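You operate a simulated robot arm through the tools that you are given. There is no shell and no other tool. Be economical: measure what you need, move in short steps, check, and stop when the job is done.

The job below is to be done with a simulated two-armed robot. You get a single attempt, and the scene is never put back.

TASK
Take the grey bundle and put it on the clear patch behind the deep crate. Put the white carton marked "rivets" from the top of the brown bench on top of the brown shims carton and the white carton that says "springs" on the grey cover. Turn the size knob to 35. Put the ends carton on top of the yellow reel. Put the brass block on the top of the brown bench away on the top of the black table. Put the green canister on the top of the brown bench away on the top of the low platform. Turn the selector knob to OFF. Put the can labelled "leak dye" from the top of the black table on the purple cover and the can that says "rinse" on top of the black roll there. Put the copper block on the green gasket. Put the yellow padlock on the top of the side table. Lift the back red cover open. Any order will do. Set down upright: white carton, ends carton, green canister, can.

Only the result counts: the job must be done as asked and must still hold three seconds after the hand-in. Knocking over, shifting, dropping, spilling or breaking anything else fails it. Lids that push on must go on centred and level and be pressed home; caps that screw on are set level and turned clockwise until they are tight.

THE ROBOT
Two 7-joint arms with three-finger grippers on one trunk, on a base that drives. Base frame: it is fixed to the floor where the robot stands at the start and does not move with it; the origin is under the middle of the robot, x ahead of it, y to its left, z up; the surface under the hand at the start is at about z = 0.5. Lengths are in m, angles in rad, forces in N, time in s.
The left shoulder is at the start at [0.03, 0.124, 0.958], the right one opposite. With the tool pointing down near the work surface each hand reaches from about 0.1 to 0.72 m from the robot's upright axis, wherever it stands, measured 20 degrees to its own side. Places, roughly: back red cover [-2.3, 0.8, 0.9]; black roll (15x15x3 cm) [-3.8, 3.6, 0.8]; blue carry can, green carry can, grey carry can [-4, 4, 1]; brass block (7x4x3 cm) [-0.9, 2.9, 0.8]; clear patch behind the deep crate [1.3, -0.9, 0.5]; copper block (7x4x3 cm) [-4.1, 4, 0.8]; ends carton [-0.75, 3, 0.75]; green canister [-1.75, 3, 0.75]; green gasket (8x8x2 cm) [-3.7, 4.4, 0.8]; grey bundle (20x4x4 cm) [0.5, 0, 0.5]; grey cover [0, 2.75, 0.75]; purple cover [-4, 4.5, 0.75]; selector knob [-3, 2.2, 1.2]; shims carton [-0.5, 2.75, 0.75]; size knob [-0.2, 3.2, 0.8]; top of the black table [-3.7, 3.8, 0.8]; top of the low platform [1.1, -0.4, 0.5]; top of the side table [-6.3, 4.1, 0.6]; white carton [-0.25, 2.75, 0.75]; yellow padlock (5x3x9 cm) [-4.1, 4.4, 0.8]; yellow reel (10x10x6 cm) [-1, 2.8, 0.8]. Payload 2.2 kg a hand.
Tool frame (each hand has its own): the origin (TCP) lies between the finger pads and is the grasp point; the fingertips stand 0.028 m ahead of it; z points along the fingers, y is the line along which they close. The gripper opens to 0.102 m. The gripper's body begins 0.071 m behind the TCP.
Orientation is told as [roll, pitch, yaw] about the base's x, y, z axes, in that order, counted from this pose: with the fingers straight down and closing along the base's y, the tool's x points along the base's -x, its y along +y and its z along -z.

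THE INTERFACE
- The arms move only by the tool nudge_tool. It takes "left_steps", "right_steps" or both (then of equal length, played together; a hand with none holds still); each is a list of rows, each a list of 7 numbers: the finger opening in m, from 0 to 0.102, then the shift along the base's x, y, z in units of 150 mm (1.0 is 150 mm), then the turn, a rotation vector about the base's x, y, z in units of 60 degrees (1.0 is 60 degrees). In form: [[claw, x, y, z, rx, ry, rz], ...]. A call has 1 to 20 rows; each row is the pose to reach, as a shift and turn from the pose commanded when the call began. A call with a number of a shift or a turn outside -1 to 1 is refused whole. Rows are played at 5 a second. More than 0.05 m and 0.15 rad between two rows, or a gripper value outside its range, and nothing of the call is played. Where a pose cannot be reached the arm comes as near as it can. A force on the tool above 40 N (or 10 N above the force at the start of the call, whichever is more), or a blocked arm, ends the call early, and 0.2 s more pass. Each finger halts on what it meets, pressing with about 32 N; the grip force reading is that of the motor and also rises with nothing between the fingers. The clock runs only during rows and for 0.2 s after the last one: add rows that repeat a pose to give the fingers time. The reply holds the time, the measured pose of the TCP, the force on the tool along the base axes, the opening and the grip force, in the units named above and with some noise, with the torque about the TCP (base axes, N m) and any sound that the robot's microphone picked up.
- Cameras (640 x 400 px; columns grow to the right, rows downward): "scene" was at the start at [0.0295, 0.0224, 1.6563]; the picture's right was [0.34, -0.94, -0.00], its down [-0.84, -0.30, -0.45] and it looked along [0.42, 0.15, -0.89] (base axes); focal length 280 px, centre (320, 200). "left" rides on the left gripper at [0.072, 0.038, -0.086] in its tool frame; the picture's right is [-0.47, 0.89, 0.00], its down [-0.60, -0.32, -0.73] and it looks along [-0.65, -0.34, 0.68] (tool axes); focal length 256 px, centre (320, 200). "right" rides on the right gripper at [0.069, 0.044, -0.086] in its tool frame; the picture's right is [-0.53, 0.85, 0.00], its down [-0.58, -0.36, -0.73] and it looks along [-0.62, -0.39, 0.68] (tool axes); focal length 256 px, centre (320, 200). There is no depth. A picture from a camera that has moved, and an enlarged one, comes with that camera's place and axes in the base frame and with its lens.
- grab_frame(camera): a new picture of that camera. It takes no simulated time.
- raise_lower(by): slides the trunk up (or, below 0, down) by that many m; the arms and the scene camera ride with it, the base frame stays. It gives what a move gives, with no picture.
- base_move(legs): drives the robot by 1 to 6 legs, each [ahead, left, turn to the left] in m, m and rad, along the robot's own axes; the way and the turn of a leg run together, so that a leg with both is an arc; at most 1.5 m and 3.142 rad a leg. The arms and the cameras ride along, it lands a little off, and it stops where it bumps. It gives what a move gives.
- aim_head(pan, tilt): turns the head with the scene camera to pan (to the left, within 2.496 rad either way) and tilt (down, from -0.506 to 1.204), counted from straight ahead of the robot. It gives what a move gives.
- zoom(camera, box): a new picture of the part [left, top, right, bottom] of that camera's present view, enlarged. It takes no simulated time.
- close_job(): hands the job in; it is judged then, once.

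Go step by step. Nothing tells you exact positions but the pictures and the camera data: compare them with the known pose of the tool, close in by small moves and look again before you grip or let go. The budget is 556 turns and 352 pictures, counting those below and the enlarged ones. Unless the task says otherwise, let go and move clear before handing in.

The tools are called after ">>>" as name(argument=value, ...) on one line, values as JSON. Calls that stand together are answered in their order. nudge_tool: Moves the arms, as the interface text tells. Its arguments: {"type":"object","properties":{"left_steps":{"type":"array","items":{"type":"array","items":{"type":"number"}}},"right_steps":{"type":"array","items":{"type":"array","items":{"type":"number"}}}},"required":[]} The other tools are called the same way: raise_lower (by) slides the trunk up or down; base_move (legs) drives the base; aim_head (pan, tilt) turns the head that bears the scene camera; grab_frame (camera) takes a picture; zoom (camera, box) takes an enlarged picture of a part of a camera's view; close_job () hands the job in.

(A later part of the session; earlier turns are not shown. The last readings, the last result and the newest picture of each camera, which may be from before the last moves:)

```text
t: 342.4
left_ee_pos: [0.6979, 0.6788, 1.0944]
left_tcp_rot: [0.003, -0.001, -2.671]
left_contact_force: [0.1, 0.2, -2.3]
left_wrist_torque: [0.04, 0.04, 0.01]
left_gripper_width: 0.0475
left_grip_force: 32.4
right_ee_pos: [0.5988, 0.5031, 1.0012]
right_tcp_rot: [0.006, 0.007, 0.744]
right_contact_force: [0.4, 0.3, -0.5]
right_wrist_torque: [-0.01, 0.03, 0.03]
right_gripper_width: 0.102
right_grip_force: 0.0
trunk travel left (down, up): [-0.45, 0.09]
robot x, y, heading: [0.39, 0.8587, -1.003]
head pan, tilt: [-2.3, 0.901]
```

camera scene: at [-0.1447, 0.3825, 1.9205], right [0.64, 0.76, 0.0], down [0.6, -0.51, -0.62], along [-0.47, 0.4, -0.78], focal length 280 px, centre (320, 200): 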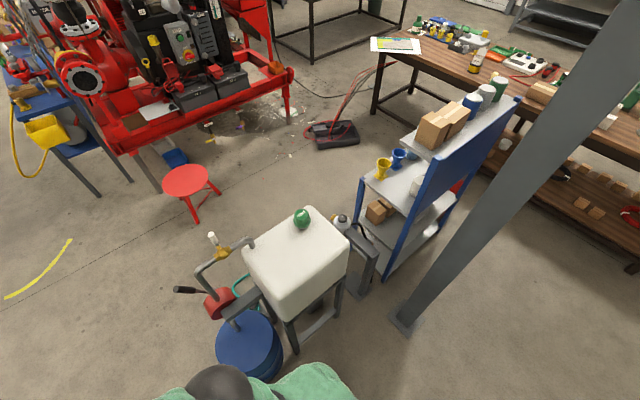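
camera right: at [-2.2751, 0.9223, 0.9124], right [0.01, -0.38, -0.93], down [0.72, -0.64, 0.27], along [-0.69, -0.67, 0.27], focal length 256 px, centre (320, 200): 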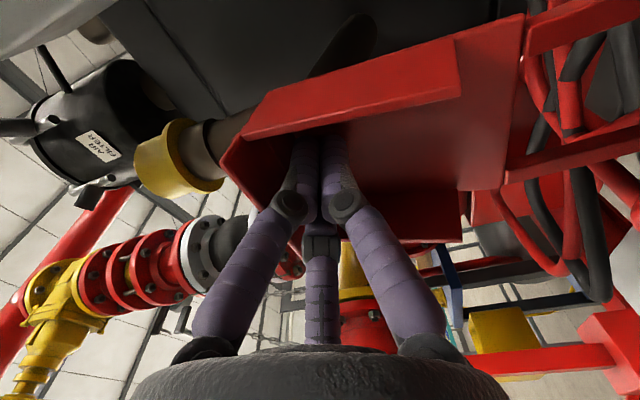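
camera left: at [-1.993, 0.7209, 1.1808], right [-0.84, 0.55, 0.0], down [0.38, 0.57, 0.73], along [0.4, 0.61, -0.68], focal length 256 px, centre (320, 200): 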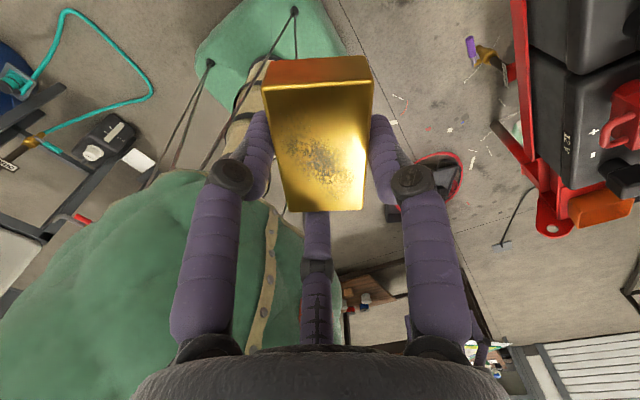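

Through the gap. Turning to face the bench's right half.

>>> base_move(legs=[[-0.3, 0.37, 0], [0, 0, 2.574], [0.6, 0.3, 0]])

>>> aim_head(pan=0.1, tilt=0.75)

>>> grab_frame(camera="scene")

```text
t: 354.6
left_ee_pos: [0.098, 2.2464, 1.0938]
left_tcp_rot: [0.002, 0.0, -0.122]
left_contact_force: [-0.5, 0.6, -3.5]
left_wrist_torque: [-0.02, -0.05, -0.02]
left_gripper_width: 0.0473
left_grip_force: 31.8
right_ee_pos: [0.2779, 2.3365, 1.0009]
right_tcp_rot: [0.005, 0.007, -2.989]
right_contact_force: [0.2, -0.5, 0.5]
right_wrist_torque: [0.03, -0.02, 0.03]
right_gripper_width: 0.1021
right_grip_force: 0.1
trunk travel left (down, up): [-0.45, 0.09]
robot x, y, heading: [0.2535, 1.923, 1.545]
head pan, tilt: [-2.3, 0.901]
```

```text
t: 356.8
left_ee_pos: [0.0991, 2.2463, 1.0941]
left_tcp_rot: [0.002, 0.001, -0.123]
left_contact_force: [0.7, 0.7, -2.6]
left_wrist_torque: [0.0, -0.04, 0.02]
left_gripper_width: 0.0473
left_grip_force: 32.0
right_ee_pos: [0.2775, 2.335, 1.0002]
right_tcp_rot: [0.006, 0.007, -2.99]
right_contact_force: [0.1, -0.3, -0.2]
right_wrist_torque: [0.05, -0.02, 0.03]
right_gripper_width: 0.1021
right_grip_force: 0.1
trunk travel left (down, up): [-0.45, 0.09]
robot x, y, heading: [0.2509, 1.9258, 1.545]
head pan, tilt: [0.099, 0.75]
```

```text
241 pictures are left
camera scene: at [0.2468, 1.9793, 1.9324], right [1.0, 0.07, 0.0], down [0.05, -0.68, -0.73], along [-0.05, 0.73, -0.68], focal length 280 px, centre (320, 200)
```

scene: 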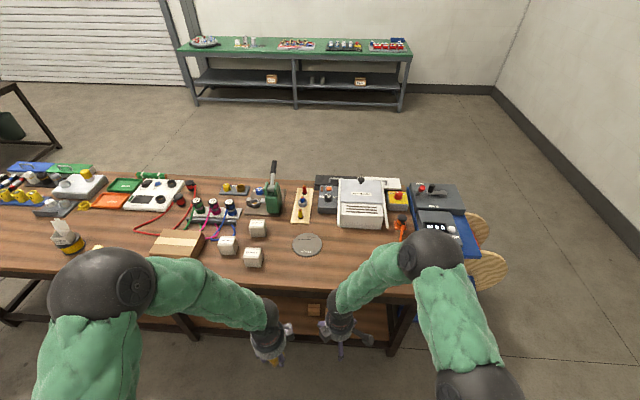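

>>> zoom(camera="scene", box=[130, 200, 340, 280])

>>> zoom(camera="scene", box=[200, 215, 290, 275])

```text
3.05 times, centred on (235, 240) of scene
camera zoom: at [0.2468, 1.9793, 1.9324], right [1.0, 0.07, 0.0], down [0.05, -0.68, -0.73], along [-0.05, 0.73, -0.68], focal length 854 px, centre (579, 78)
```

zoom: 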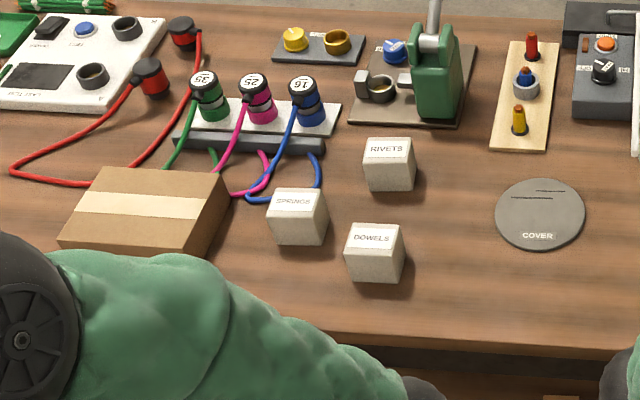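

```text
6.67 times, centred on (245, 245) of scene
camera zoom: at [0.2468, 1.9793, 1.9324], right [1.0, 0.07, 0.0], down [0.05, -0.68, -0.73], along [-0.05, 0.73, -0.68], focal length 1869 px, centre (820, -100)
```

zoom: 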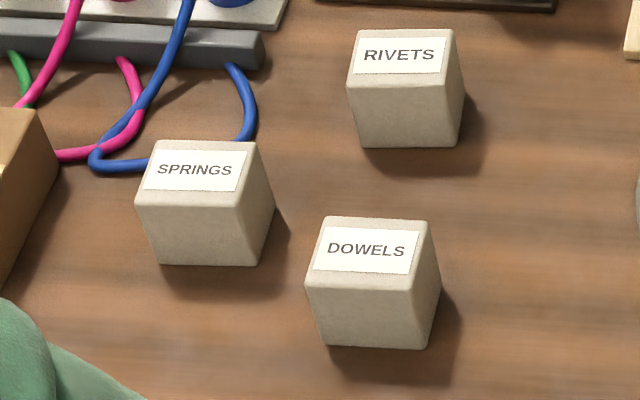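

Cartons RIVETS, SPRINGS, DOWELS are legible; the shims carton is the brown one and the cover is the grey disc. Moving up to the bench with the left hand tucked.

>>> nudge_tool(left_steps=[[0.0, -0.1, -0.1, 0.2, 0, 0, 0], [0.0, -0.2, -0.2, 0.4, 0, 0, 0], [0.0, -0.3, -0.3, 0.6, 0, 0, 0], [0.0, -0.5, -0.4, 0.7, 0, 0, 0], [0.0, -0.7, -0.4, 0.7, 0, 0, 0]])

>>> base_move(legs=[[0, 0.4, 0.026], [0.32, 0, 0]])

>>> aim_head(pan=0.0, tilt=1.0)

>>> grab_frame(camera="scene")

>>> grab_frame(camera="right")

```text
t: 358.0
left_ee_pos: [-0.0088, 2.1869, 1.1985]
left_tcp_rot: [0.001, -0.001, -0.122]
left_contact_force: [-1.3, 0.6, -3.4]
left_wrist_torque: [-0.06, 0.0, 0.0]
left_gripper_width: 0.0473
left_grip_force: 31.5
right_ee_pos: [0.2765, 2.3365, 1.0021]
right_tcp_rot: [0.009, 0.007, -2.991]
right_contact_force: [-0.4, -0.1, -0.2]
right_wrist_torque: [-0.01, 0.01, 0.03]
right_gripper_width: 0.1021
right_grip_force: 0.1
trunk travel left (down, up): [-0.45, 0.09]
robot x, y, heading: [0.2513, 1.9267, 1.545]
head pan, tilt: [0.099, 0.75]
```

```text
t: 362.1
left_ee_pos: [-0.4095, 2.5012, 1.1977]
left_tcp_rot: [0.003, 0.0, -0.09]
left_contact_force: [-0.2, 0.4, -2.8]
left_wrist_torque: [-0.04, -0.03, 0.02]
left_gripper_width: 0.0472
left_grip_force: 32.1
right_ee_pos: [-0.1298, 2.6596, 1.0015]
right_tcp_rot: [0.007, 0.008, -2.958]
right_contact_force: [0.3, -0.6, 0.0]
right_wrist_torque: [-0.04, -0.01, 0.01]
right_gripper_width: 0.1021
right_grip_force: 0.0
trunk travel left (down, up): [-0.45, 0.09]
robot x, y, heading: [-0.1423, 2.2434, 1.576]
head pan, tilt: [0.099, 0.75]
```

```text
t: 362.9
left_ee_pos: [-0.4098, 2.5008, 1.1982]
left_tcp_rot: [0.001, 0.001, -0.09]
left_contact_force: [0.2, -0.2, -3.2]
left_wrist_torque: [-0.02, -0.05, -0.01]
left_gripper_width: 0.0471
left_grip_force: 31.8
right_ee_pos: [-0.1313, 2.6584, 1.002]
right_tcp_rot: [0.007, 0.005, -2.959]
right_contact_force: [-0.1, -0.2, 0.0]
right_wrist_torque: [0.02, -0.01, -0.02]
right_gripper_width: 0.1018
right_grip_force: 0.0
trunk travel left (down, up): [-0.45, 0.09]
robot x, y, heading: [-0.1378, 2.2478, 1.574]
head pan, tilt: [0.0, 1.0]
```

```text
238 pictures are left
camera scene: at [-0.1415, 2.2883, 1.9133], right [1.0, 0.01, 0.0], down [0.01, -0.84, -0.54], along [0.0, 0.54, -0.84], focal length 280 px, centre (320, 200)
```

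scene: 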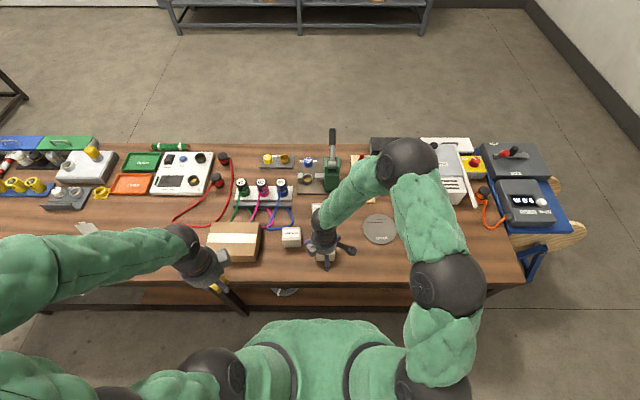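

```text
237 pictures are left
camera right: at [-0.0563, 2.6269, 1.0881], right [-0.37, -0.93, 0.0], down [-0.64, 0.26, 0.72], along [-0.67, 0.27, -0.69], focal length 256 px, centre (320, 200)
```

right: 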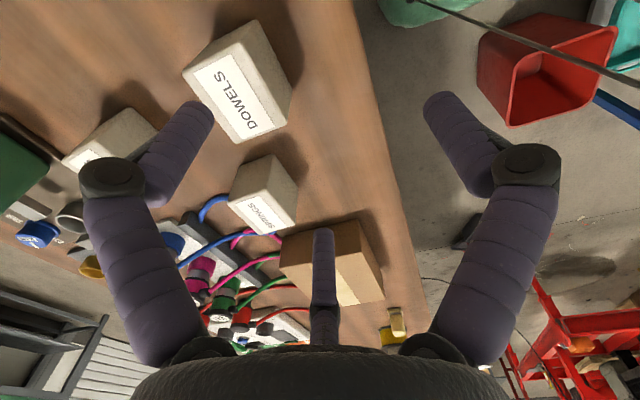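

>>> zoom(camera="scene", box=[190, 170, 410, 290])

>>> zoom(camera="right", box=[160, 0, 400, 320])

```text
2.91 times, centred on (300, 230) of scene
camera zoom: at [-0.1415, 2.2883, 1.9133], right [1.0, 0.01, 0.0], down [0.01, -0.84, -0.54], along [0.0, 0.54, -0.84], focal length 816 px, centre (378, 113)
```

zoom: 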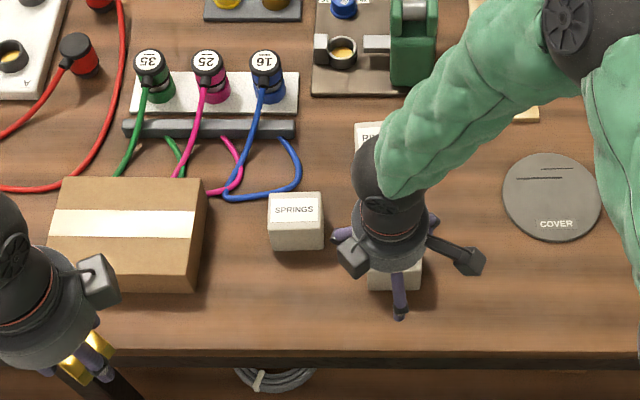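

```text
1.25 times, centred on (280, 160) of right
camera zoom: at [-0.0563, 2.6269, 1.0881], right [-0.37, -0.93, 0.0], down [-0.64, 0.26, 0.72], along [-0.67, 0.27, -0.69], focal length 320 px, centre (370, 250)
```

zoom: 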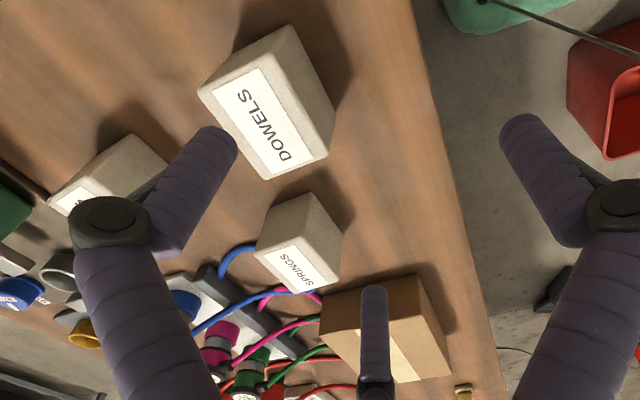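

>>> nudge_tool(right_steps=[[0.102, -0.2, 0.2, 0, 0, 0, -0.03], [0.102, -0.4, 0.4, 0, 0, 0, -0.06], [0.102, -0.6, 0.6, 0, 0, 0, -0.09], [0.102, -0.75, 0.8, 0, 0, 0, -0.116], [0.102, -0.853, 0.913, -0.15, 0, 0, -0.116], [0.102, -0.853, 0.913, -0.3, 0, 0, -0.116], [0.102, -0.853, 0.913, -0.3, 0, 0, -0.116]])

>>> grab_frame(camera="right")

>>> zoom(camera="scene", box=[190, 170, 410, 290])

```text
t: 364.5
left_ee_pos: [-0.41, 2.5001, 1.198]
left_tcp_rot: [0.001, 0.0, -0.089]
left_contact_force: [-0.1, 0.2, -2.9]
left_wrist_torque: [-0.02, 0.0, -0.01]
left_gripper_width: 0.0474
left_grip_force: 31.8
right_ee_pos: [-0.2592, 2.7963, 0.955]
right_tcp_rot: [0.007, 0.004, -3.081]
right_contact_force: [0.7, 0.1, 0.2]
right_wrist_torque: [0.08, 0.0, 0.01]
right_gripper_width: 0.1018
right_grip_force: 0.1
trunk travel left (down, up): [-0.45, 0.09]
robot x, y, heading: [-0.1396, 2.2477, 1.579]
head pan, tilt: [0.0, 1.0]
```

```text
234 pictures are left
camera right: at [-0.19, 2.7562, 1.0428], right [-0.48, -0.88, 0.0], down [-0.6, 0.33, 0.72], along [-0.64, 0.35, -0.69], focal length 256 px, centre (320, 200)
```

right: 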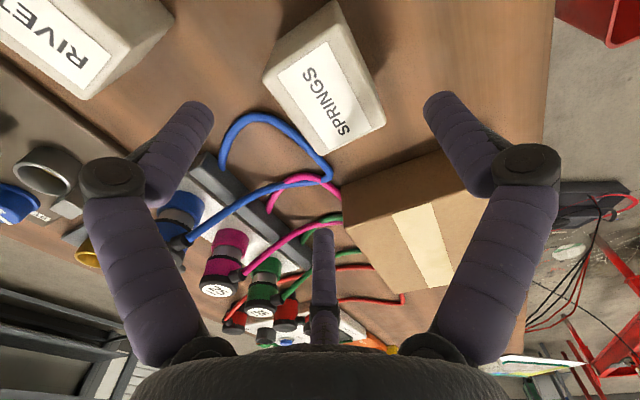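

```text
2.91 times, centred on (300, 230) of scene
camera zoom: at [-0.1417, 2.2884, 1.9133], right [1.0, 0.01, 0.0], down [0.01, -0.84, -0.54], along [0.0, 0.54, -0.84], focal length 816 px, centre (378, 113)
```

zoom: 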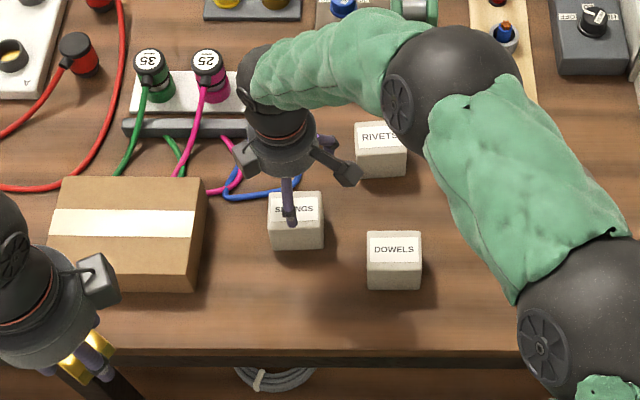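

>>> nudge_tool(right_steps=[[0.102, 0, 0, -0.2, 0, 0, 0], [0.102, 0, 0, -0.4, 0, 0, 0], [0.102, 0, 0, -0.55, 0, 0, 0], [0.102, 0, 0, -0.7, 0, 0, 0], [0.102, 0, 0, -0.84, 0, 0, 0], [0.102, 0, 0, -0.84, 0, 0, 0]])

>>> grab_frame(camera="right")

>>> zoom(camera="scene", box=[190, 170, 410, 290])

```text
t: 365.9
left_ee_pos: [-0.4092, 2.5003, 1.1979]
left_tcp_rot: [0.003, 0.0, -0.089]
left_contact_force: [0.1, 0.9, -2.9]
left_wrist_torque: [-0.08, -0.04, -0.02]
left_gripper_width: 0.0473
left_grip_force: 32.3
right_ee_pos: [-0.2578, 2.7947, 0.832]
right_tcp_rot: [0.006, 0.007, -3.082]
right_contact_force: [-0.3, -0.6, 0.4]
right_wrist_torque: [0.02, 0.01, -0.02]
right_gripper_width: 0.1021
right_grip_force: 0.1
trunk travel left (down, up): [-0.45, 0.09]
robot x, y, heading: [-0.1389, 2.2471, 1.578]
head pan, tilt: [0.0, 1.0]
```

```text
232 pictures are left
camera right: at [-0.1888, 2.7546, 0.918], right [-0.48, -0.88, 0.0], down [-0.6, 0.33, 0.72], along [-0.64, 0.35, -0.69], focal length 256 px, centre (320, 200)
```

right: 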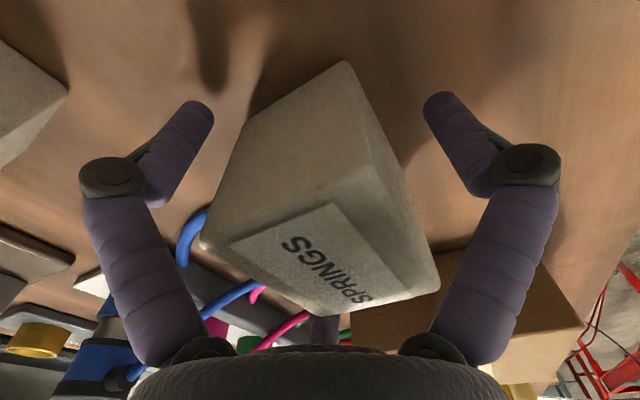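

```text
2.91 times, centred on (300, 230) of scene
camera zoom: at [-0.1415, 2.2886, 1.9133], right [1.0, 0.01, 0.0], down [0.01, -0.84, -0.54], along [0.0, 0.54, -0.84], focal length 816 px, centre (378, 113)
```

zoom: 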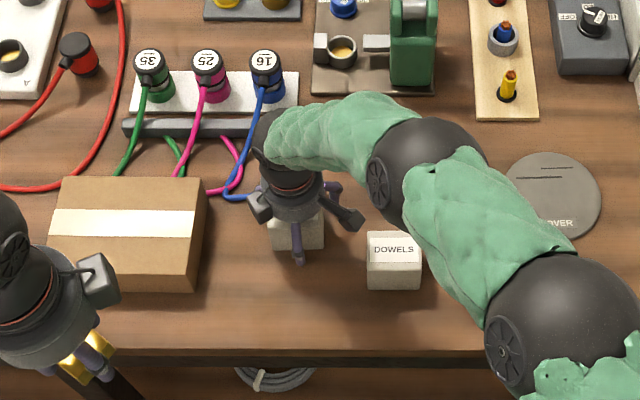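

>>> nudge_tool(right_steps=[[0.095, 0, 0, 0, 0, 0, 0], [0.085, 0, 0, 0, 0, 0, 0], [0.07, 0, 0, 0, 0, 0, 0], [0.05, 0, 0, 0, 0, 0, 0], [0.02, 0, 0, 0, 0, 0, 0], [0.02, 0, 0, 0, 0, 0, 0]])

>>> nudge_tool(right_steps=[[0.02, 0, 0, 0.1, 0, 0, 0], [0.02, 0, 0, 0.3, 0, 0, 0], [0.02, 0, 0, 0.6, 0, 0, 0], [0.02, 0, 0, 0.8, 0, 0, 0]])

>>> grab_frame(camera="right")

```text
t: 367.3
left_ee_pos: [-0.41, 2.4994, 1.1979]
left_tcp_rot: [0.003, 0.0, -0.092]
left_contact_force: [-0.2, 0.7, -3.4]
left_wrist_torque: [-0.01, -0.04, 0.0]
left_gripper_width: 0.0474
left_grip_force: 32.2
right_ee_pos: [-0.2581, 2.7941, 0.8325]
right_tcp_rot: [0.005, 0.007, -3.08]
right_contact_force: [0.8, -0.4, 10.9]
right_wrist_torque: [-0.25, -0.21, 0.23]
right_gripper_width: 0.0755
right_grip_force: 32.1
trunk travel left (down, up): [-0.45, 0.09]
robot x, y, heading: [-0.1373, 2.2481, 1.576]
head pan, tilt: [0.0, 1.0]
```

```text
t: 368.3
left_ee_pos: [-0.4103, 2.5003, 1.1986]
left_tcp_rot: [0.002, 0.001, -0.09]
left_contact_force: [0.4, 0.5, -2.3]
left_wrist_torque: [-0.02, -0.03, 0.03]
left_gripper_width: 0.0472
left_grip_force: 32.0
right_ee_pos: [-0.2577, 2.7947, 0.9491]
right_tcp_rot: [0.009, 0.009, -3.079]
right_contact_force: [0.6, -1.6, -2.6]
right_wrist_torque: [0.07, 0.0, -0.03]
right_gripper_width: 0.0747
right_grip_force: 32.2
trunk travel left (down, up): [-0.45, 0.09]
robot x, y, heading: [-0.1391, 2.2488, 1.576]
head pan, tilt: [0.0, 1.0]
```

```text
230 pictures are left
camera right: at [-0.1878, 2.7542, 1.0366], right [-0.48, -0.88, 0.0], down [-0.6, 0.33, 0.72], along [-0.64, 0.35, -0.69], focal length 256 px, centre (320, 200)
```

right: 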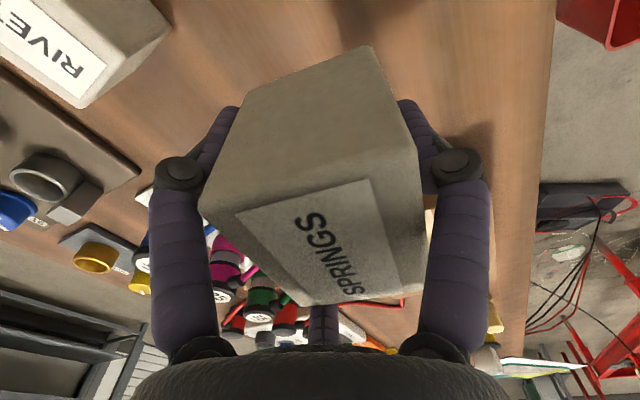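

>>> nudge_tool(right_steps=[[0.02, 0.2, 0, 0.2, 0, 0, 0], [0.02, 0.45, 0.05, 0.25, 0, 0, 0], [0.02, 0.75, 0.1, 0.25, 0, 0, 0], [0.02, 1.0, 0.15, 0.25, 0, 0, 0]])

>>> nudge_tool(right_steps=[[0.02, 0.3, 0.05, 0, 0, 0, 0], [0.02, 0.6, 0.1, 0, 0, 0, 0], [0.02, 0.9, 0.15, 0, 0, 0, 0], [0.02, 1.0, 0.2, 0, 0, 0, 0]])

>>> nudge_tool(right_steps=[[0.02, 0.3, 0.03, 0, 0, 0, 0], [0.02, 0.56, 0.08, 0, 0, 0, 0], [0.02, 0.56, 0.08, -0.15, 0, 0, 0], [0.02, 0.56, 0.08, -0.3, 0, 0, 0], [0.02, 0.56, 0.08, -0.3, 0, 0, 0]])

>>> grab_frame(camera="right")

>>> zoom(camera="scene", box=[270, 160, 470, 280])

```text
t: 369.3
left_ee_pos: [-0.4104, 2.5014, 1.1995]
left_tcp_rot: [0.002, 0.0, -0.089]
left_contact_force: [0.2, 0.9, -2.7]
left_wrist_torque: [-0.05, -0.03, -0.02]
left_gripper_width: 0.0474
left_grip_force: 31.9
right_ee_pos: [-0.1099, 2.8173, 0.9872]
right_tcp_rot: [0.009, 0.006, -3.078]
right_contact_force: [0.8, -0.6, -3.2]
right_wrist_torque: [0.03, 0.04, -0.01]
right_gripper_width: 0.0744
right_grip_force: 32.0
trunk travel left (down, up): [-0.45, 0.09]
robot x, y, heading: [-0.1423, 2.2493, 1.576]
head pan, tilt: [0.0, 1.0]
```

```text
t: 370.3
left_ee_pos: [-0.41, 2.5008, 1.1986]
left_tcp_rot: [0.002, 0.0, -0.087]
left_contact_force: [-0.2, -0.6, -2.8]
left_wrist_torque: [-0.02, -0.05, 0.0]
left_gripper_width: 0.0474
left_grip_force: 32.3
right_ee_pos: [0.043, 2.8472, 0.9871]
right_tcp_rot: [0.01, 0.007, -3.081]
right_contact_force: [1.4, -0.6, -1.7]
right_wrist_torque: [0.01, 0.0, 0.0]
right_gripper_width: 0.0744
right_grip_force: 31.4
trunk travel left (down, up): [-0.45, 0.09]
robot x, y, heading: [-0.1404, 2.2484, 1.578]
head pan, tilt: [0.0, 1.0]
```

```text
t: 371.5
left_ee_pos: [-0.4095, 2.4992, 1.1981]
left_tcp_rot: [0.001, -0.001, -0.092]
left_contact_force: [-0.1, 0.1, -3.4]
left_wrist_torque: [0.0, -0.04, -0.02]
left_gripper_width: 0.0471
left_grip_force: 32.0
right_ee_pos: [0.1249, 2.8582, 0.9427]
right_tcp_rot: [0.006, 0.008, -3.081]
right_contact_force: [0.0, -0.8, -1.7]
right_wrist_torque: [0.02, -0.04, 0.01]
right_gripper_width: 0.0743
right_grip_force: 31.8
trunk travel left (down, up): [-0.45, 0.09]
robot x, y, heading: [-0.1368, 2.2486, 1.577]
head pan, tilt: [0.0, 1.0]
```

```text
229 pictures are left
camera right: at [0.1951, 2.8181, 1.0296], right [-0.48, -0.88, 0.0], down [-0.6, 0.33, 0.72], along [-0.64, 0.35, -0.69], focal length 256 px, centre (320, 200)
```

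right: 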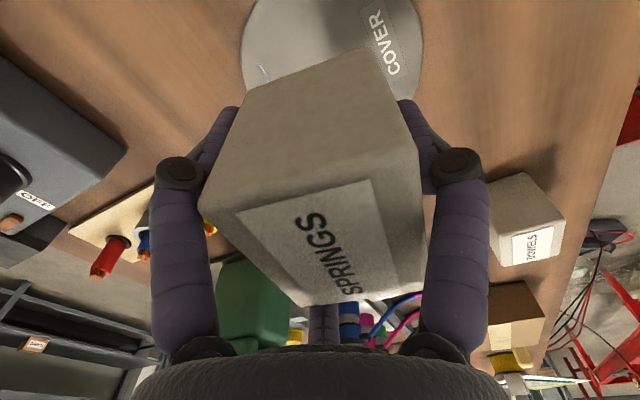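

```text
3.20 times, centred on (370, 220) of scene
camera zoom: at [-0.1419, 2.2886, 1.9133], right [1.0, 0.01, 0.0], down [0.01, -0.84, -0.54], along [0.0, 0.54, -0.84], focal length 897 px, centre (160, 136)
```

zoom: 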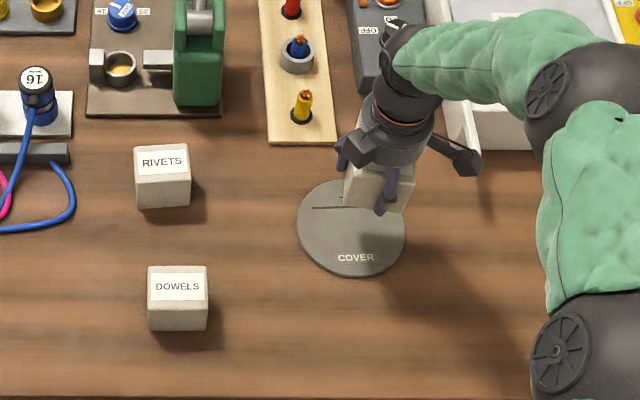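

>>> nudge_tool(right_steps=[[0.02, -0.03, -0.05, -0.2, 0, 0, 0], [0.02, -0.03, -0.05, -0.4, 0, 0, 0], [0.02, -0.03, -0.05, -0.55, 0, 0, 0], [0.02, -0.03, -0.05, -0.62, 0, 0, 0], [0.02, -0.03, -0.05, -0.66, 0, 0, 0], [0.02, -0.03, -0.05, -0.66, 0, 0, 0]])

>>> zoom(camera="scene", box=[330, 180, 430, 260])

```text
t: 372.9
left_ee_pos: [-0.4098, 2.5018, 1.1989]
left_tcp_rot: [0.002, 0.0, -0.09]
left_contact_force: [0.2, 0.3, -3.0]
left_wrist_torque: [-0.01, -0.01, 0.0]
left_gripper_width: 0.047
left_grip_force: 31.6
right_ee_pos: [0.1217, 2.8519, 0.8434]
right_tcp_rot: [0.007, 0.006, -3.08]
right_contact_force: [-0.6, 0.2, -2.2]
right_wrist_torque: [0.05, 0.01, 0.0]
right_gripper_width: 0.0739
right_grip_force: 32.3
trunk travel left (down, up): [-0.45, 0.09]
robot x, y, heading: [-0.1409, 2.2514, 1.579]
head pan, tilt: [0.0, 1.0]
```

```text
5.00 times, centred on (380, 220) of scene
camera zoom: at [-0.1413, 2.289, 1.9132], right [1.0, 0.01, 0.0], down [0.01, -0.84, -0.54], along [0.0, 0.54, -0.84], focal length 1402 px, centre (20, 100)
```

zoom: 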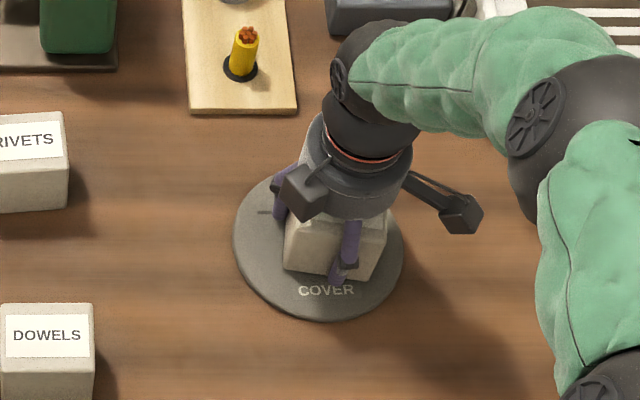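

>>> nudge_tool(right_steps=[[0.02, -0.08, -0.05, 0, 0, 0, 0], [0.02, -0.08, -0.05, -0.02, 0, 0, 0], [0.02, -0.08, -0.05, -0.04, 0, 0, 0], [0.02, -0.08, -0.05, -0.06, 0, 0, 0], [0.02, -0.08, -0.05, -0.06, 0, 0, 0]])

```text
t: 374.1
left_ee_pos: [-0.4107, 2.4977, 1.198]
left_tcp_rot: [0.004, -0.004, -0.091]
left_contact_force: [0.3, 0.6, -2.6]
left_wrist_torque: [-0.06, -0.01, -0.02]
left_gripper_width: 0.0473
left_grip_force: 32.0
right_ee_pos: [0.111, 2.8461, 0.8372]
right_tcp_rot: [0.0, 0.011, -3.08]
right_contact_force: [0.4, -1.5, 25.1]
right_wrist_torque: [-0.34, -0.53, 0.37]
right_gripper_width: 0.0732
right_grip_force: 32.4
trunk travel left (down, up): [-0.45, 0.09]
robot x, y, heading: [-0.142, 2.2458, 1.58]
head pan, tilt: [0.0, 1.0]
```

Contact. Releasing and lifting straight up.

>>> nudge_tool(right_steps=[[0.02, 0, 0, 0.015, 0, 0, 0], [0.05, 0, 0, 0.015, 0, 0, 0], [0.08, 0, 0, 0.015, 0, 0, 0], [0.102, 0, 0, 0.015, 0, 0, 0], [0.102, 0, 0, 0.015, 0, 0, 0], [0.102, 0, 0, 0.2, 0, 0, 0], [0.102, 0, 0, 0.45, 0, 0, 0], [0.102, 0, 0, 0.7, 0, 0, 0], [0.102, 0, 0, 0.9, 0, 0, 0]])

>>> grab_frame(camera="right")

>>> zoom(camera="scene", box=[270, 160, 470, 280])

```text
t: 376.1
left_ee_pos: [-0.4103, 2.5006, 1.198]
left_tcp_rot: [0.003, 0.002, -0.089]
left_contact_force: [-1.4, 0.3, -2.9]
left_wrist_torque: [-0.02, -0.04, 0.01]
left_gripper_width: 0.0471
left_grip_force: 32.2
right_ee_pos: [0.1063, 2.8438, 0.973]
right_tcp_rot: [0.008, 0.007, -3.078]
right_contact_force: [0.1, -0.2, -0.8]
right_wrist_torque: [0.05, -0.03, -0.03]
right_gripper_width: 0.1018
right_grip_force: 0.0
trunk travel left (down, up): [-0.45, 0.09]
robot x, y, heading: [-0.1414, 2.2482, 1.581]
head pan, tilt: [0.0, 1.0]
```

```text
226 pictures are left
camera right: at [0.1769, 2.8039, 1.0582], right [-0.48, -0.88, 0.0], down [-0.6, 0.33, 0.72], along [-0.64, 0.35, -0.69], focal length 256 px, centre (320, 200)
```

right: 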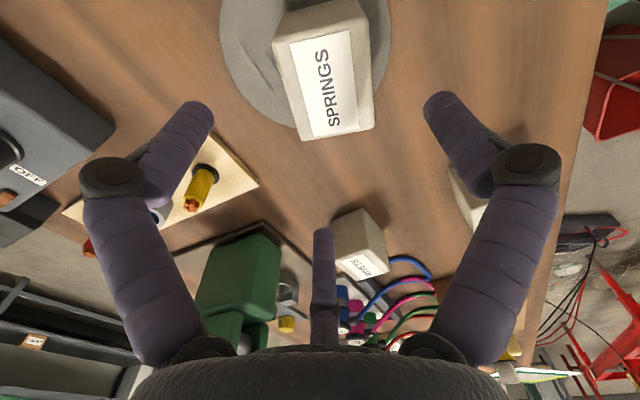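

```text
3.20 times, centred on (370, 220) of scene
camera zoom: at [-0.1418, 2.2879, 1.9133], right [1.0, 0.01, 0.0], down [0.01, -0.84, -0.54], along [0.0, 0.54, -0.84], focal length 897 px, centre (160, 136)
```

zoom: 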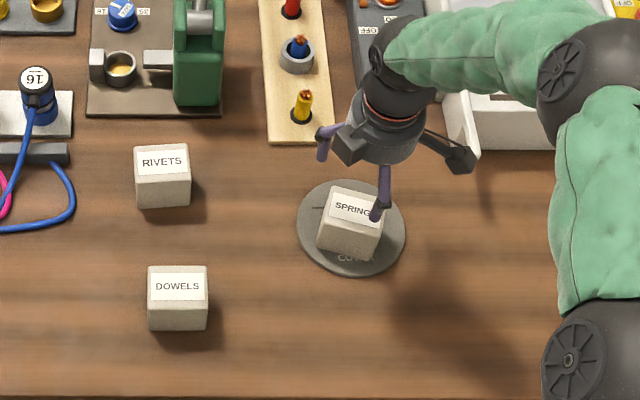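

Springs is on the cover. Next, the rivets carton.

>>> nudge_tool(right_steps=[[0.102, -0.3, 0.05, 0, 0, 0, 0.02], [0.102, -0.6, 0.1, 0, 0, 0, 0.02], [0.102, -0.9, 0.2, 0, 0, 0, 0.02], [0.102, -1.0, 0.3, 0, 0, 0, 0.02]])

>>> nudge_tool(right_steps=[[0.102, -0.3, 0.1, 0, 0, 0, 0], [0.102, -0.6, 0.2, 0, 0, 0, 0], [0.102, -0.67, 0.24, -0.2, 0, 0, 0], [0.102, -0.67, 0.24, -0.2, 0, 0, 0]])

>>> grab_frame(camera="right")

>>> zoom(camera="scene", box=[240, 160, 400, 260])

```text
t: 377.1
left_ee_pos: [-0.4088, 2.5005, 1.1989]
left_tcp_rot: [0.0, -0.001, -0.09]
left_contact_force: [0.4, -0.1, -3.4]
left_wrist_torque: [-0.03, -0.03, 0.0]
left_gripper_width: 0.0472
left_grip_force: 31.9
right_ee_pos: [-0.0406, 2.89, 0.9703]
right_tcp_rot: [0.006, 0.007, -3.06]
right_contact_force: [0.6, 0.1, -0.1]
right_wrist_torque: [-0.04, -0.04, -0.01]
right_gripper_width: 0.1023
right_grip_force: 0.1
trunk travel left (down, up): [-0.45, 0.09]
robot x, y, heading: [-0.1402, 2.2464, 1.575]
head pan, tilt: [0.0, 1.0]
```

```text
t: 378.1
left_ee_pos: [-0.4097, 2.4999, 1.1986]
left_tcp_rot: [0.003, -0.001, -0.088]
left_contact_force: [0.6, -0.7, -2.6]
left_wrist_torque: [-0.03, -0.01, 0.01]
left_gripper_width: 0.0472
left_grip_force: 32.2
right_ee_pos: [-0.1428, 2.9243, 0.9395]
right_tcp_rot: [0.008, 0.007, -3.06]
right_contact_force: [0.3, -0.7, -0.2]
right_wrist_torque: [-0.01, 0.01, -0.03]
right_gripper_width: 0.102
right_grip_force: 0.0
trunk travel left (down, up): [-0.45, 0.09]
robot x, y, heading: [-0.142, 2.2486, 1.583]
head pan, tilt: [0.0, 1.0]
```

```text
224 pictures are left
camera right: at [-0.0721, 2.8863, 1.0264], right [-0.46, -0.89, 0.0], down [-0.61, 0.32, 0.72], along [-0.64, 0.33, -0.69], focal length 256 px, centre (320, 200)
```

right: 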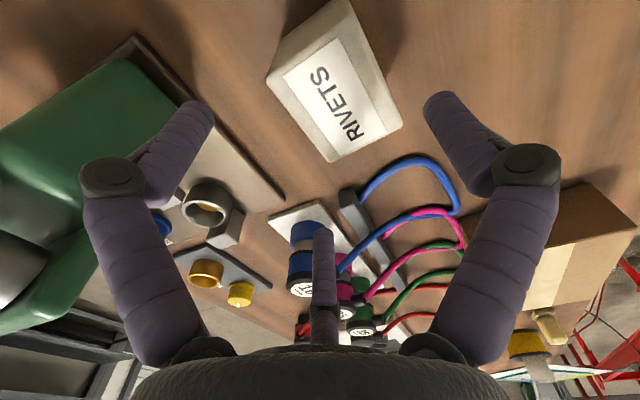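

```text
4.00 times, centred on (320, 210) of scene
camera zoom: at [-0.1417, 2.2879, 1.9133], right [1.0, 0.01, 0.0], down [0.01, -0.84, -0.54], along [0.0, 0.54, -0.84], focal length 1122 px, centre (320, 160)
```

zoom: 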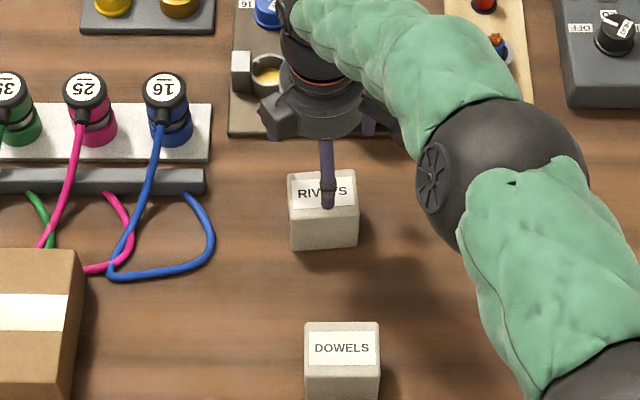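

>>> nudge_tool(right_steps=[[0.102, -0.02, -0.05, -0.2, 0, 0, 0], [0.102, -0.02, -0.05, -0.35, 0, 0, 0], [0.102, -0.02, -0.05, -0.5, 0, 0, 0], [0.102, -0.02, -0.05, -0.62, 0, 0, 0], [0.102, -0.02, -0.05, -0.72, 0, 0, 0], [0.102, -0.02, -0.05, -0.72, 0, 0, 0]])

>>> grab_frame(camera="right")

```text
t: 379.5
left_ee_pos: [-0.41, 2.4999, 1.1974]
left_tcp_rot: [0.001, 0.0, -0.089]
left_contact_force: [-0.9, 0.4, -3.1]
left_wrist_torque: [-0.01, -0.03, -0.02]
left_gripper_width: 0.0472
left_grip_force: 32.1
right_ee_pos: [-0.141, 2.9139, 0.8364]
right_tcp_rot: [0.005, 0.011, -3.059]
right_contact_force: [-0.6, 0.1, 0.3]
right_wrist_torque: [-0.01, 0.02, 0.0]
right_gripper_width: 0.1018
right_grip_force: 0.0
right hand out of reach, approached as far as the arm can: row 5, 6
trunk travel left (down, up): [-0.45, 0.09]
robot x, y, heading: [-0.14, 2.2491, 1.578]
head pan, tilt: [0.0, 1.0]
```

```text
222 pictures are left
camera right: at [-0.0715, 2.8744, 0.9241], right [-0.46, -0.89, 0.0], down [-0.61, 0.32, 0.72], along [-0.64, 0.33, -0.69], focal length 256 px, centre (320, 200)
```

right: 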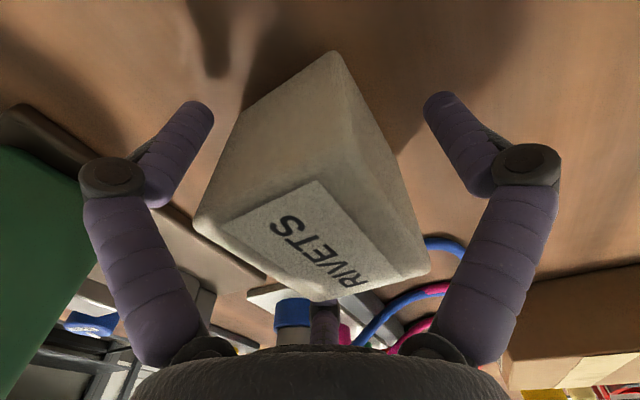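

Reach limit but well placed; closing.

>>> nudge_tool(right_steps=[[0.095, 0, 0, 0, 0, 0, 0], [0.085, 0, 0, 0, 0, 0, 0], [0.07, 0, 0, 0, 0, 0, 0], [0.05, 0, 0, 0, 0, 0, 0], [0.02, 0, 0, 0, 0, 0, 0], [0.02, 0, 0, 0, 0, 0, 0]])

>>> nudge_tool(right_steps=[[0.02, 0, 0, 0.1, 0, 0, 0], [0.02, 0, 0, 0.3, 0, 0, 0], [0.02, 0, 0, 0.6, 0, 0, 0], [0.02, 0, 0, 0.9, 0, 0, 0]])

>>> grab_frame(camera="right")

>>> zoom(camera="scene", box=[160, 160, 380, 290])

```text
t: 380.9
left_ee_pos: [-0.411, 2.5012, 1.1985]
left_tcp_rot: [0.002, 0.0, -0.088]
left_contact_force: [-0.4, -0.3, -3.0]
left_wrist_torque: [0.02, -0.02, -0.05]
left_gripper_width: 0.0474
left_grip_force: 32.4
right_ee_pos: [-0.1421, 2.9125, 0.8373]
right_tcp_rot: [0.005, 0.008, -3.061]
right_contact_force: [-1.0, 2.0, 3.7]
right_wrist_torque: [0.1, 0.01, 0.03]
right_gripper_width: 0.0875
right_grip_force: 32.0
trunk travel left (down, up): [-0.45, 0.09]
robot x, y, heading: [-0.145, 2.2482, 1.577]
head pan, tilt: [0.0, 1.0]
```

```text
t: 381.9
left_ee_pos: [-0.4092, 2.5012, 1.198]
left_tcp_rot: [0.003, 0.0, -0.089]
left_contact_force: [0.1, 0.4, -3.2]
left_wrist_torque: [-0.01, -0.03, 0.01]
left_gripper_width: 0.0473
left_grip_force: 31.9
right_ee_pos: [-0.1459, 2.9122, 0.9742]
right_tcp_rot: [0.011, 0.008, -3.058]
right_contact_force: [0.4, -1.4, -3.2]
right_wrist_torque: [0.09, -0.01, 0.01]
right_gripper_width: 0.0877
right_grip_force: 31.4
trunk travel left (down, up): [-0.45, 0.09]
robot x, y, heading: [-0.1436, 2.2462, 1.581]
head pan, tilt: [0.0, 1.0]
```

```text
221 pictures are left
camera right: at [-0.0753, 2.8729, 1.0598], right [-0.46, -0.89, 0.0], down [-0.61, 0.32, 0.72], along [-0.64, 0.33, -0.69], focal length 256 px, centre (320, 200)
```

right: 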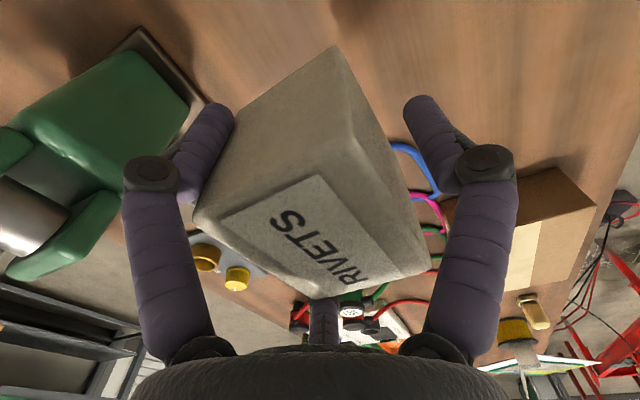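

```text
2.91 times, centred on (270, 225) of scene
camera zoom: at [-0.1415, 2.2879, 1.9133], right [1.0, 0.01, 0.0], down [0.01, -0.84, -0.54], along [0.0, 0.54, -0.84], focal length 816 px, centre (466, 127)
```

zoom: 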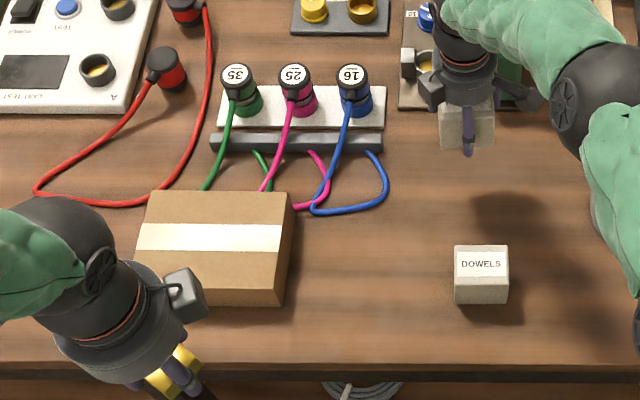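

>>> nudge_tool(left_steps=[[0.0, -0.25, -0.15, 0, 0, 0, 0], [0.0, -0.5, -0.3, 0, 0, 0, 0], [0.0, -0.75, -0.5, 0, 0, 0, 0], [0.0, -1.0, -0.7, 0, 0, 0, 0]], right_steps=[[0.02, -0.25, -0.1, 0.1, 0, 0, 0], [0.02, -0.5, -0.2, 0.1, 0, 0, 0], [0.02, -0.75, -0.35, 0.1, 0, 0, 0], [0.02, -1.0, -0.5, 0.1, 0, 0, 0]])

>>> nudge_tool(right_steps=[[0.02, -0.25, -0.1, 0, 0, 0, 0], [0.02, -0.5, -0.2, 0, 0, 0, 0], [0.02, -0.75, -0.3, 0, 0, 0, 0], [0.02, -1.0, -0.35, 0, 0, 0, 0]])

>>> grab_frame(camera="scene")

```text
t: 382.9
left_ee_pos: [-0.5628, 2.3938, 1.1986]
left_tcp_rot: [0.004, -0.003, -0.09]
left_contact_force: [-0.1, 0.3, -3.1]
left_wrist_torque: [0.03, -0.09, 0.01]
left_gripper_width: 0.0469
left_grip_force: 31.4
right_ee_pos: [-0.2948, 2.8376, 0.9871]
right_tcp_rot: [0.006, 0.01, -3.058]
right_contact_force: [-0.9, 0.0, -2.9]
right_wrist_torque: [0.01, -0.02, -0.03]
right_gripper_width: 0.0874
right_grip_force: 31.7
trunk travel left (down, up): [-0.45, 0.09]
robot x, y, heading: [-0.1407, 2.248, 1.582]
head pan, tilt: [0.0, 1.0]
```

```text
t: 383.9
left_ee_pos: [-0.5623, 2.3943, 1.1975]
left_tcp_rot: [0.004, -0.001, -0.09]
left_contact_force: [0.1, -0.5, -3.3]
left_wrist_torque: [-0.01, -0.06, 0.0]
left_gripper_width: 0.0475
left_grip_force: 32.4
right_ee_pos: [-0.4446, 2.7872, 0.9876]
right_tcp_rot: [0.007, 0.011, -3.059]
right_contact_force: [-0.9, 0.4, -2.0]
right_wrist_torque: [-0.03, -0.05, 0.05]
right_gripper_width: 0.0873
right_grip_force: 32.0
trunk travel left (down, up): [-0.45, 0.09]
robot x, y, heading: [-0.1416, 2.2501, 1.576]
head pan, tilt: [0.0, 1.0]
```

```text
219 pictures are left
camera scene: at [-0.1445, 2.2884, 1.9132], right [1.0, 0.01, 0.0], down [0.01, -0.84, -0.54], along [0.0, 0.54, -0.84], focal length 280 px, centre (320, 200)
```

scene: 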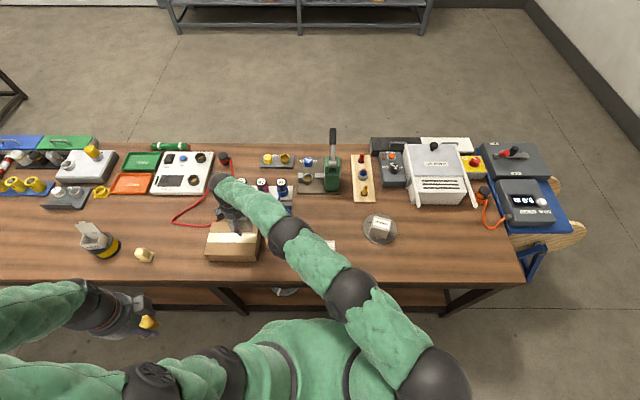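

>>> nudge_tool(right_steps=[[0.02, -0.2, -0.05, 0, 0, 0, 0], [0.02, -0.42, -0.1, 0, 0, 0, 0], [0.02, -0.42, -0.1, -0.15, 0, 0, 0], [0.02, -0.42, -0.1, -0.15, 0, 0, 0]])

>>> grab_frame(camera="right")

>>> zoom(camera="scene", box=[170, 180, 300, 280])

```text
t: 384.9
left_ee_pos: [-0.561, 2.3943, 1.1992]
left_tcp_rot: [0.003, -0.001, -0.092]
left_contact_force: [-0.9, -0.9, -3.1]
left_wrist_torque: [0.01, -0.05, 0.02]
left_gripper_width: 0.0475
left_grip_force: 32.0
right_ee_pos: [-0.4842, 2.7496, 0.9728]
right_tcp_rot: [0.008, 0.008, -3.059]
right_contact_force: [-0.3, 0.8, -1.7]
right_wrist_torque: [0.0, 0.03, 0.0]
right_gripper_width: 0.0875
right_grip_force: 32.0
right hand out of reach, approached as far as the arm can: row 1, 2, 3, 4
trunk travel left (down, up): [-0.45, 0.09]
robot x, y, heading: [-0.142, 2.2484, 1.573]
head pan, tilt: [0.0, 1.0]
```

```text
218 pictures are left
camera right: at [-0.4142, 2.7117, 1.0597], right [-0.46, -0.89, 0.0], down [-0.61, 0.32, 0.72], along [-0.64, 0.33, -0.69], focal length 256 px, centre (320, 200)
```

right: 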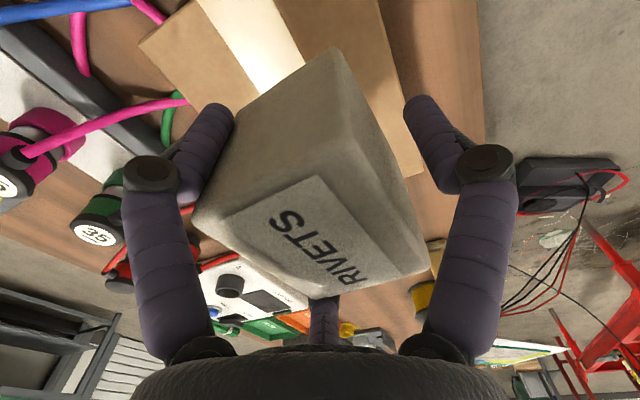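

```text
4.00 times, centred on (235, 230) of scene
camera zoom: at [-0.1423, 2.2883, 1.9133], right [1.0, 0.01, 0.0], down [0.01, -0.84, -0.54], along [0.0, 0.54, -0.84], focal length 1122 px, centre (660, 80)
```

zoom: 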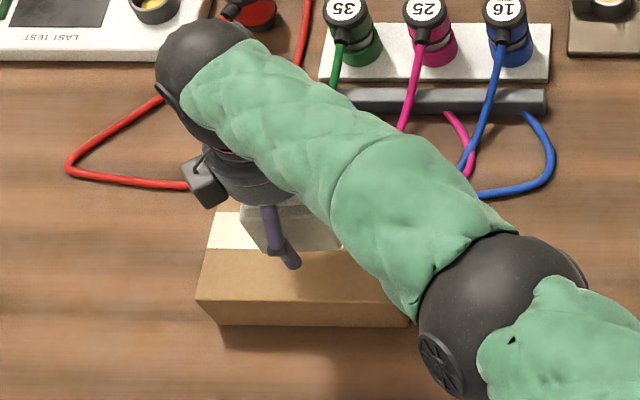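

>>> base_move(legs=[[0.02, 0.025, 0]])

>>> nudge_tool(right_steps=[[0.02, 0, 0, -0.15, 0, 0, 0], [0.02, 0, 0, -0.3, 0, 0, 0], [0.02, 0, 0, -0.4, 0, 0, 0], [0.02, 0, 0, -0.45, 0, 0, 0]])

>>> zoom(camera="scene", box=[170, 180, 300, 280])

```text
t: 385.8
left_ee_pos: [-0.5821, 2.4133, 1.2]
left_tcp_rot: [0.003, -0.001, -0.089]
left_contact_force: [0.5, 0.3, -2.3]
left_wrist_torque: [-0.02, 0.0, 0.05]
left_gripper_width: 0.0471
left_grip_force: 32.3
right_ee_pos: [-0.5075, 2.7689, 0.9731]
right_tcp_rot: [0.008, 0.005, -3.062]
right_contact_force: [0.2, 0.3, -1.9]
right_wrist_torque: [0.01, 0.01, 0.02]
right_gripper_width: 0.0876
right_grip_force: 32.1
trunk travel left (down, up): [-0.45, 0.09]
robot x, y, heading: [-0.1632, 2.2677, 1.58]
head pan, tilt: [0.0, 1.0]
```

```text
t: 386.8
left_ee_pos: [-0.5835, 2.414, 1.1993]
left_tcp_rot: [0.001, 0.0, -0.089]
left_contact_force: [0.3, -0.1, -3.5]
left_wrist_torque: [-0.03, -0.02, 0.01]
left_gripper_width: 0.0471
left_grip_force: 32.3
right_ee_pos: [-0.4985, 2.7558, 0.9173]
right_tcp_rot: [0.006, 0.008, -3.058]
right_contact_force: [-0.5, -0.4, -3.4]
right_wrist_torque: [0.02, 0.03, 0.01]
right_gripper_width: 0.0876
right_grip_force: 32.5
right hand out of reach, approached as far as the arm can: row 1, 2, 3, 4
trunk travel left (down, up): [-0.45, 0.09]
robot x, y, heading: [-0.1617, 2.2686, 1.578]
head pan, tilt: [0.0, 1.0]
```

```text
4.00 times, centred on (235, 230) of scene
camera zoom: at [-0.1655, 2.3081, 1.9133], right [1.0, 0.01, 0.0], down [0.01, -0.84, -0.54], along [0.0, 0.54, -0.84], focal length 1122 px, centre (660, 80)
```

zoom: 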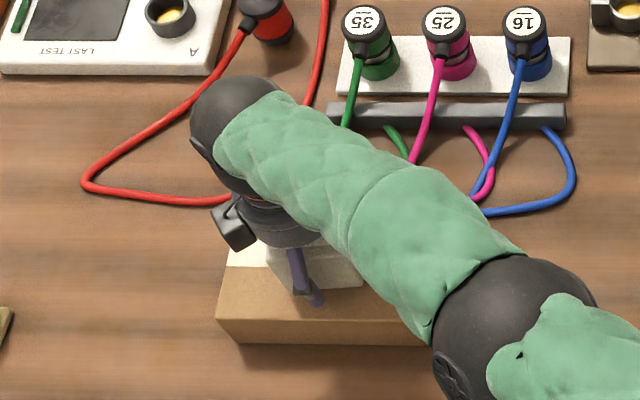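

>>> raise_lower(by=-0.022)

>>> nudge_tool(right_steps=[[0.02, 0, 0, -0.02, 0, 0, 0], [0.02, 0, 0, -0.04, 0, 0, 0], [0.02, 0, 0, -0.06, 0, 0, 0], [0.02, 0, 0, -0.08, 0, 0, 0], [0.02, 0, 0, -0.1, 0, 0, 0]])

```text
t: 387.4
left_ee_pos: [-0.5825, 2.4114, 1.1786]
left_tcp_rot: [0.003, 0.0, -0.09]
left_contact_force: [-0.7, -0.8, -3.0]
left_wrist_torque: [-0.03, -0.06, -0.01]
left_gripper_width: 0.0473
left_grip_force: 32.1
right_ee_pos: [-0.5015, 2.7587, 0.9018]
right_tcp_rot: [-0.003, 0.001, -3.06]
right_contact_force: [-1.7, -0.2, 30.1]
right_wrist_torque: [0.94, 0.0, -0.03]
right_gripper_width: 0.0879
right_grip_force: 32.7
trunk travel left (down, up): [-0.428, 0.112]
robot x, y, heading: [-0.1617, 2.268, 1.579]
head pan, tilt: [0.0, 1.0]
```

```text
t: 387.9
left_ee_pos: [-0.5848, 2.4138, 1.1765]
left_tcp_rot: [0.002, -0.001, -0.091]
left_contact_force: [-1.2, 0.1, -3.1]
left_wrist_torque: [-0.02, -0.1, -0.02]
left_gripper_width: 0.0474
left_grip_force: 32.2
right_ee_pos: [-0.5029, 2.7614, 0.9023]
right_tcp_rot: [-0.007, -0.004, -3.061]
right_contact_force: [2.6, -3.9, 11.1]
right_wrist_torque: [0.22, -0.36, -0.18]
right_gripper_width: 0.0874
right_grip_force: 32.2
trunk travel left (down, up): [-0.428, 0.112]
robot x, y, heading: [-0.1666, 2.266, 1.576]
head pan, tilt: [0.0, 1.0]
stopped in row 2 (right hand): the force on the tool passed its limit at 42 N (the readings are from after the stop); the commanded pose is now the measured one
```

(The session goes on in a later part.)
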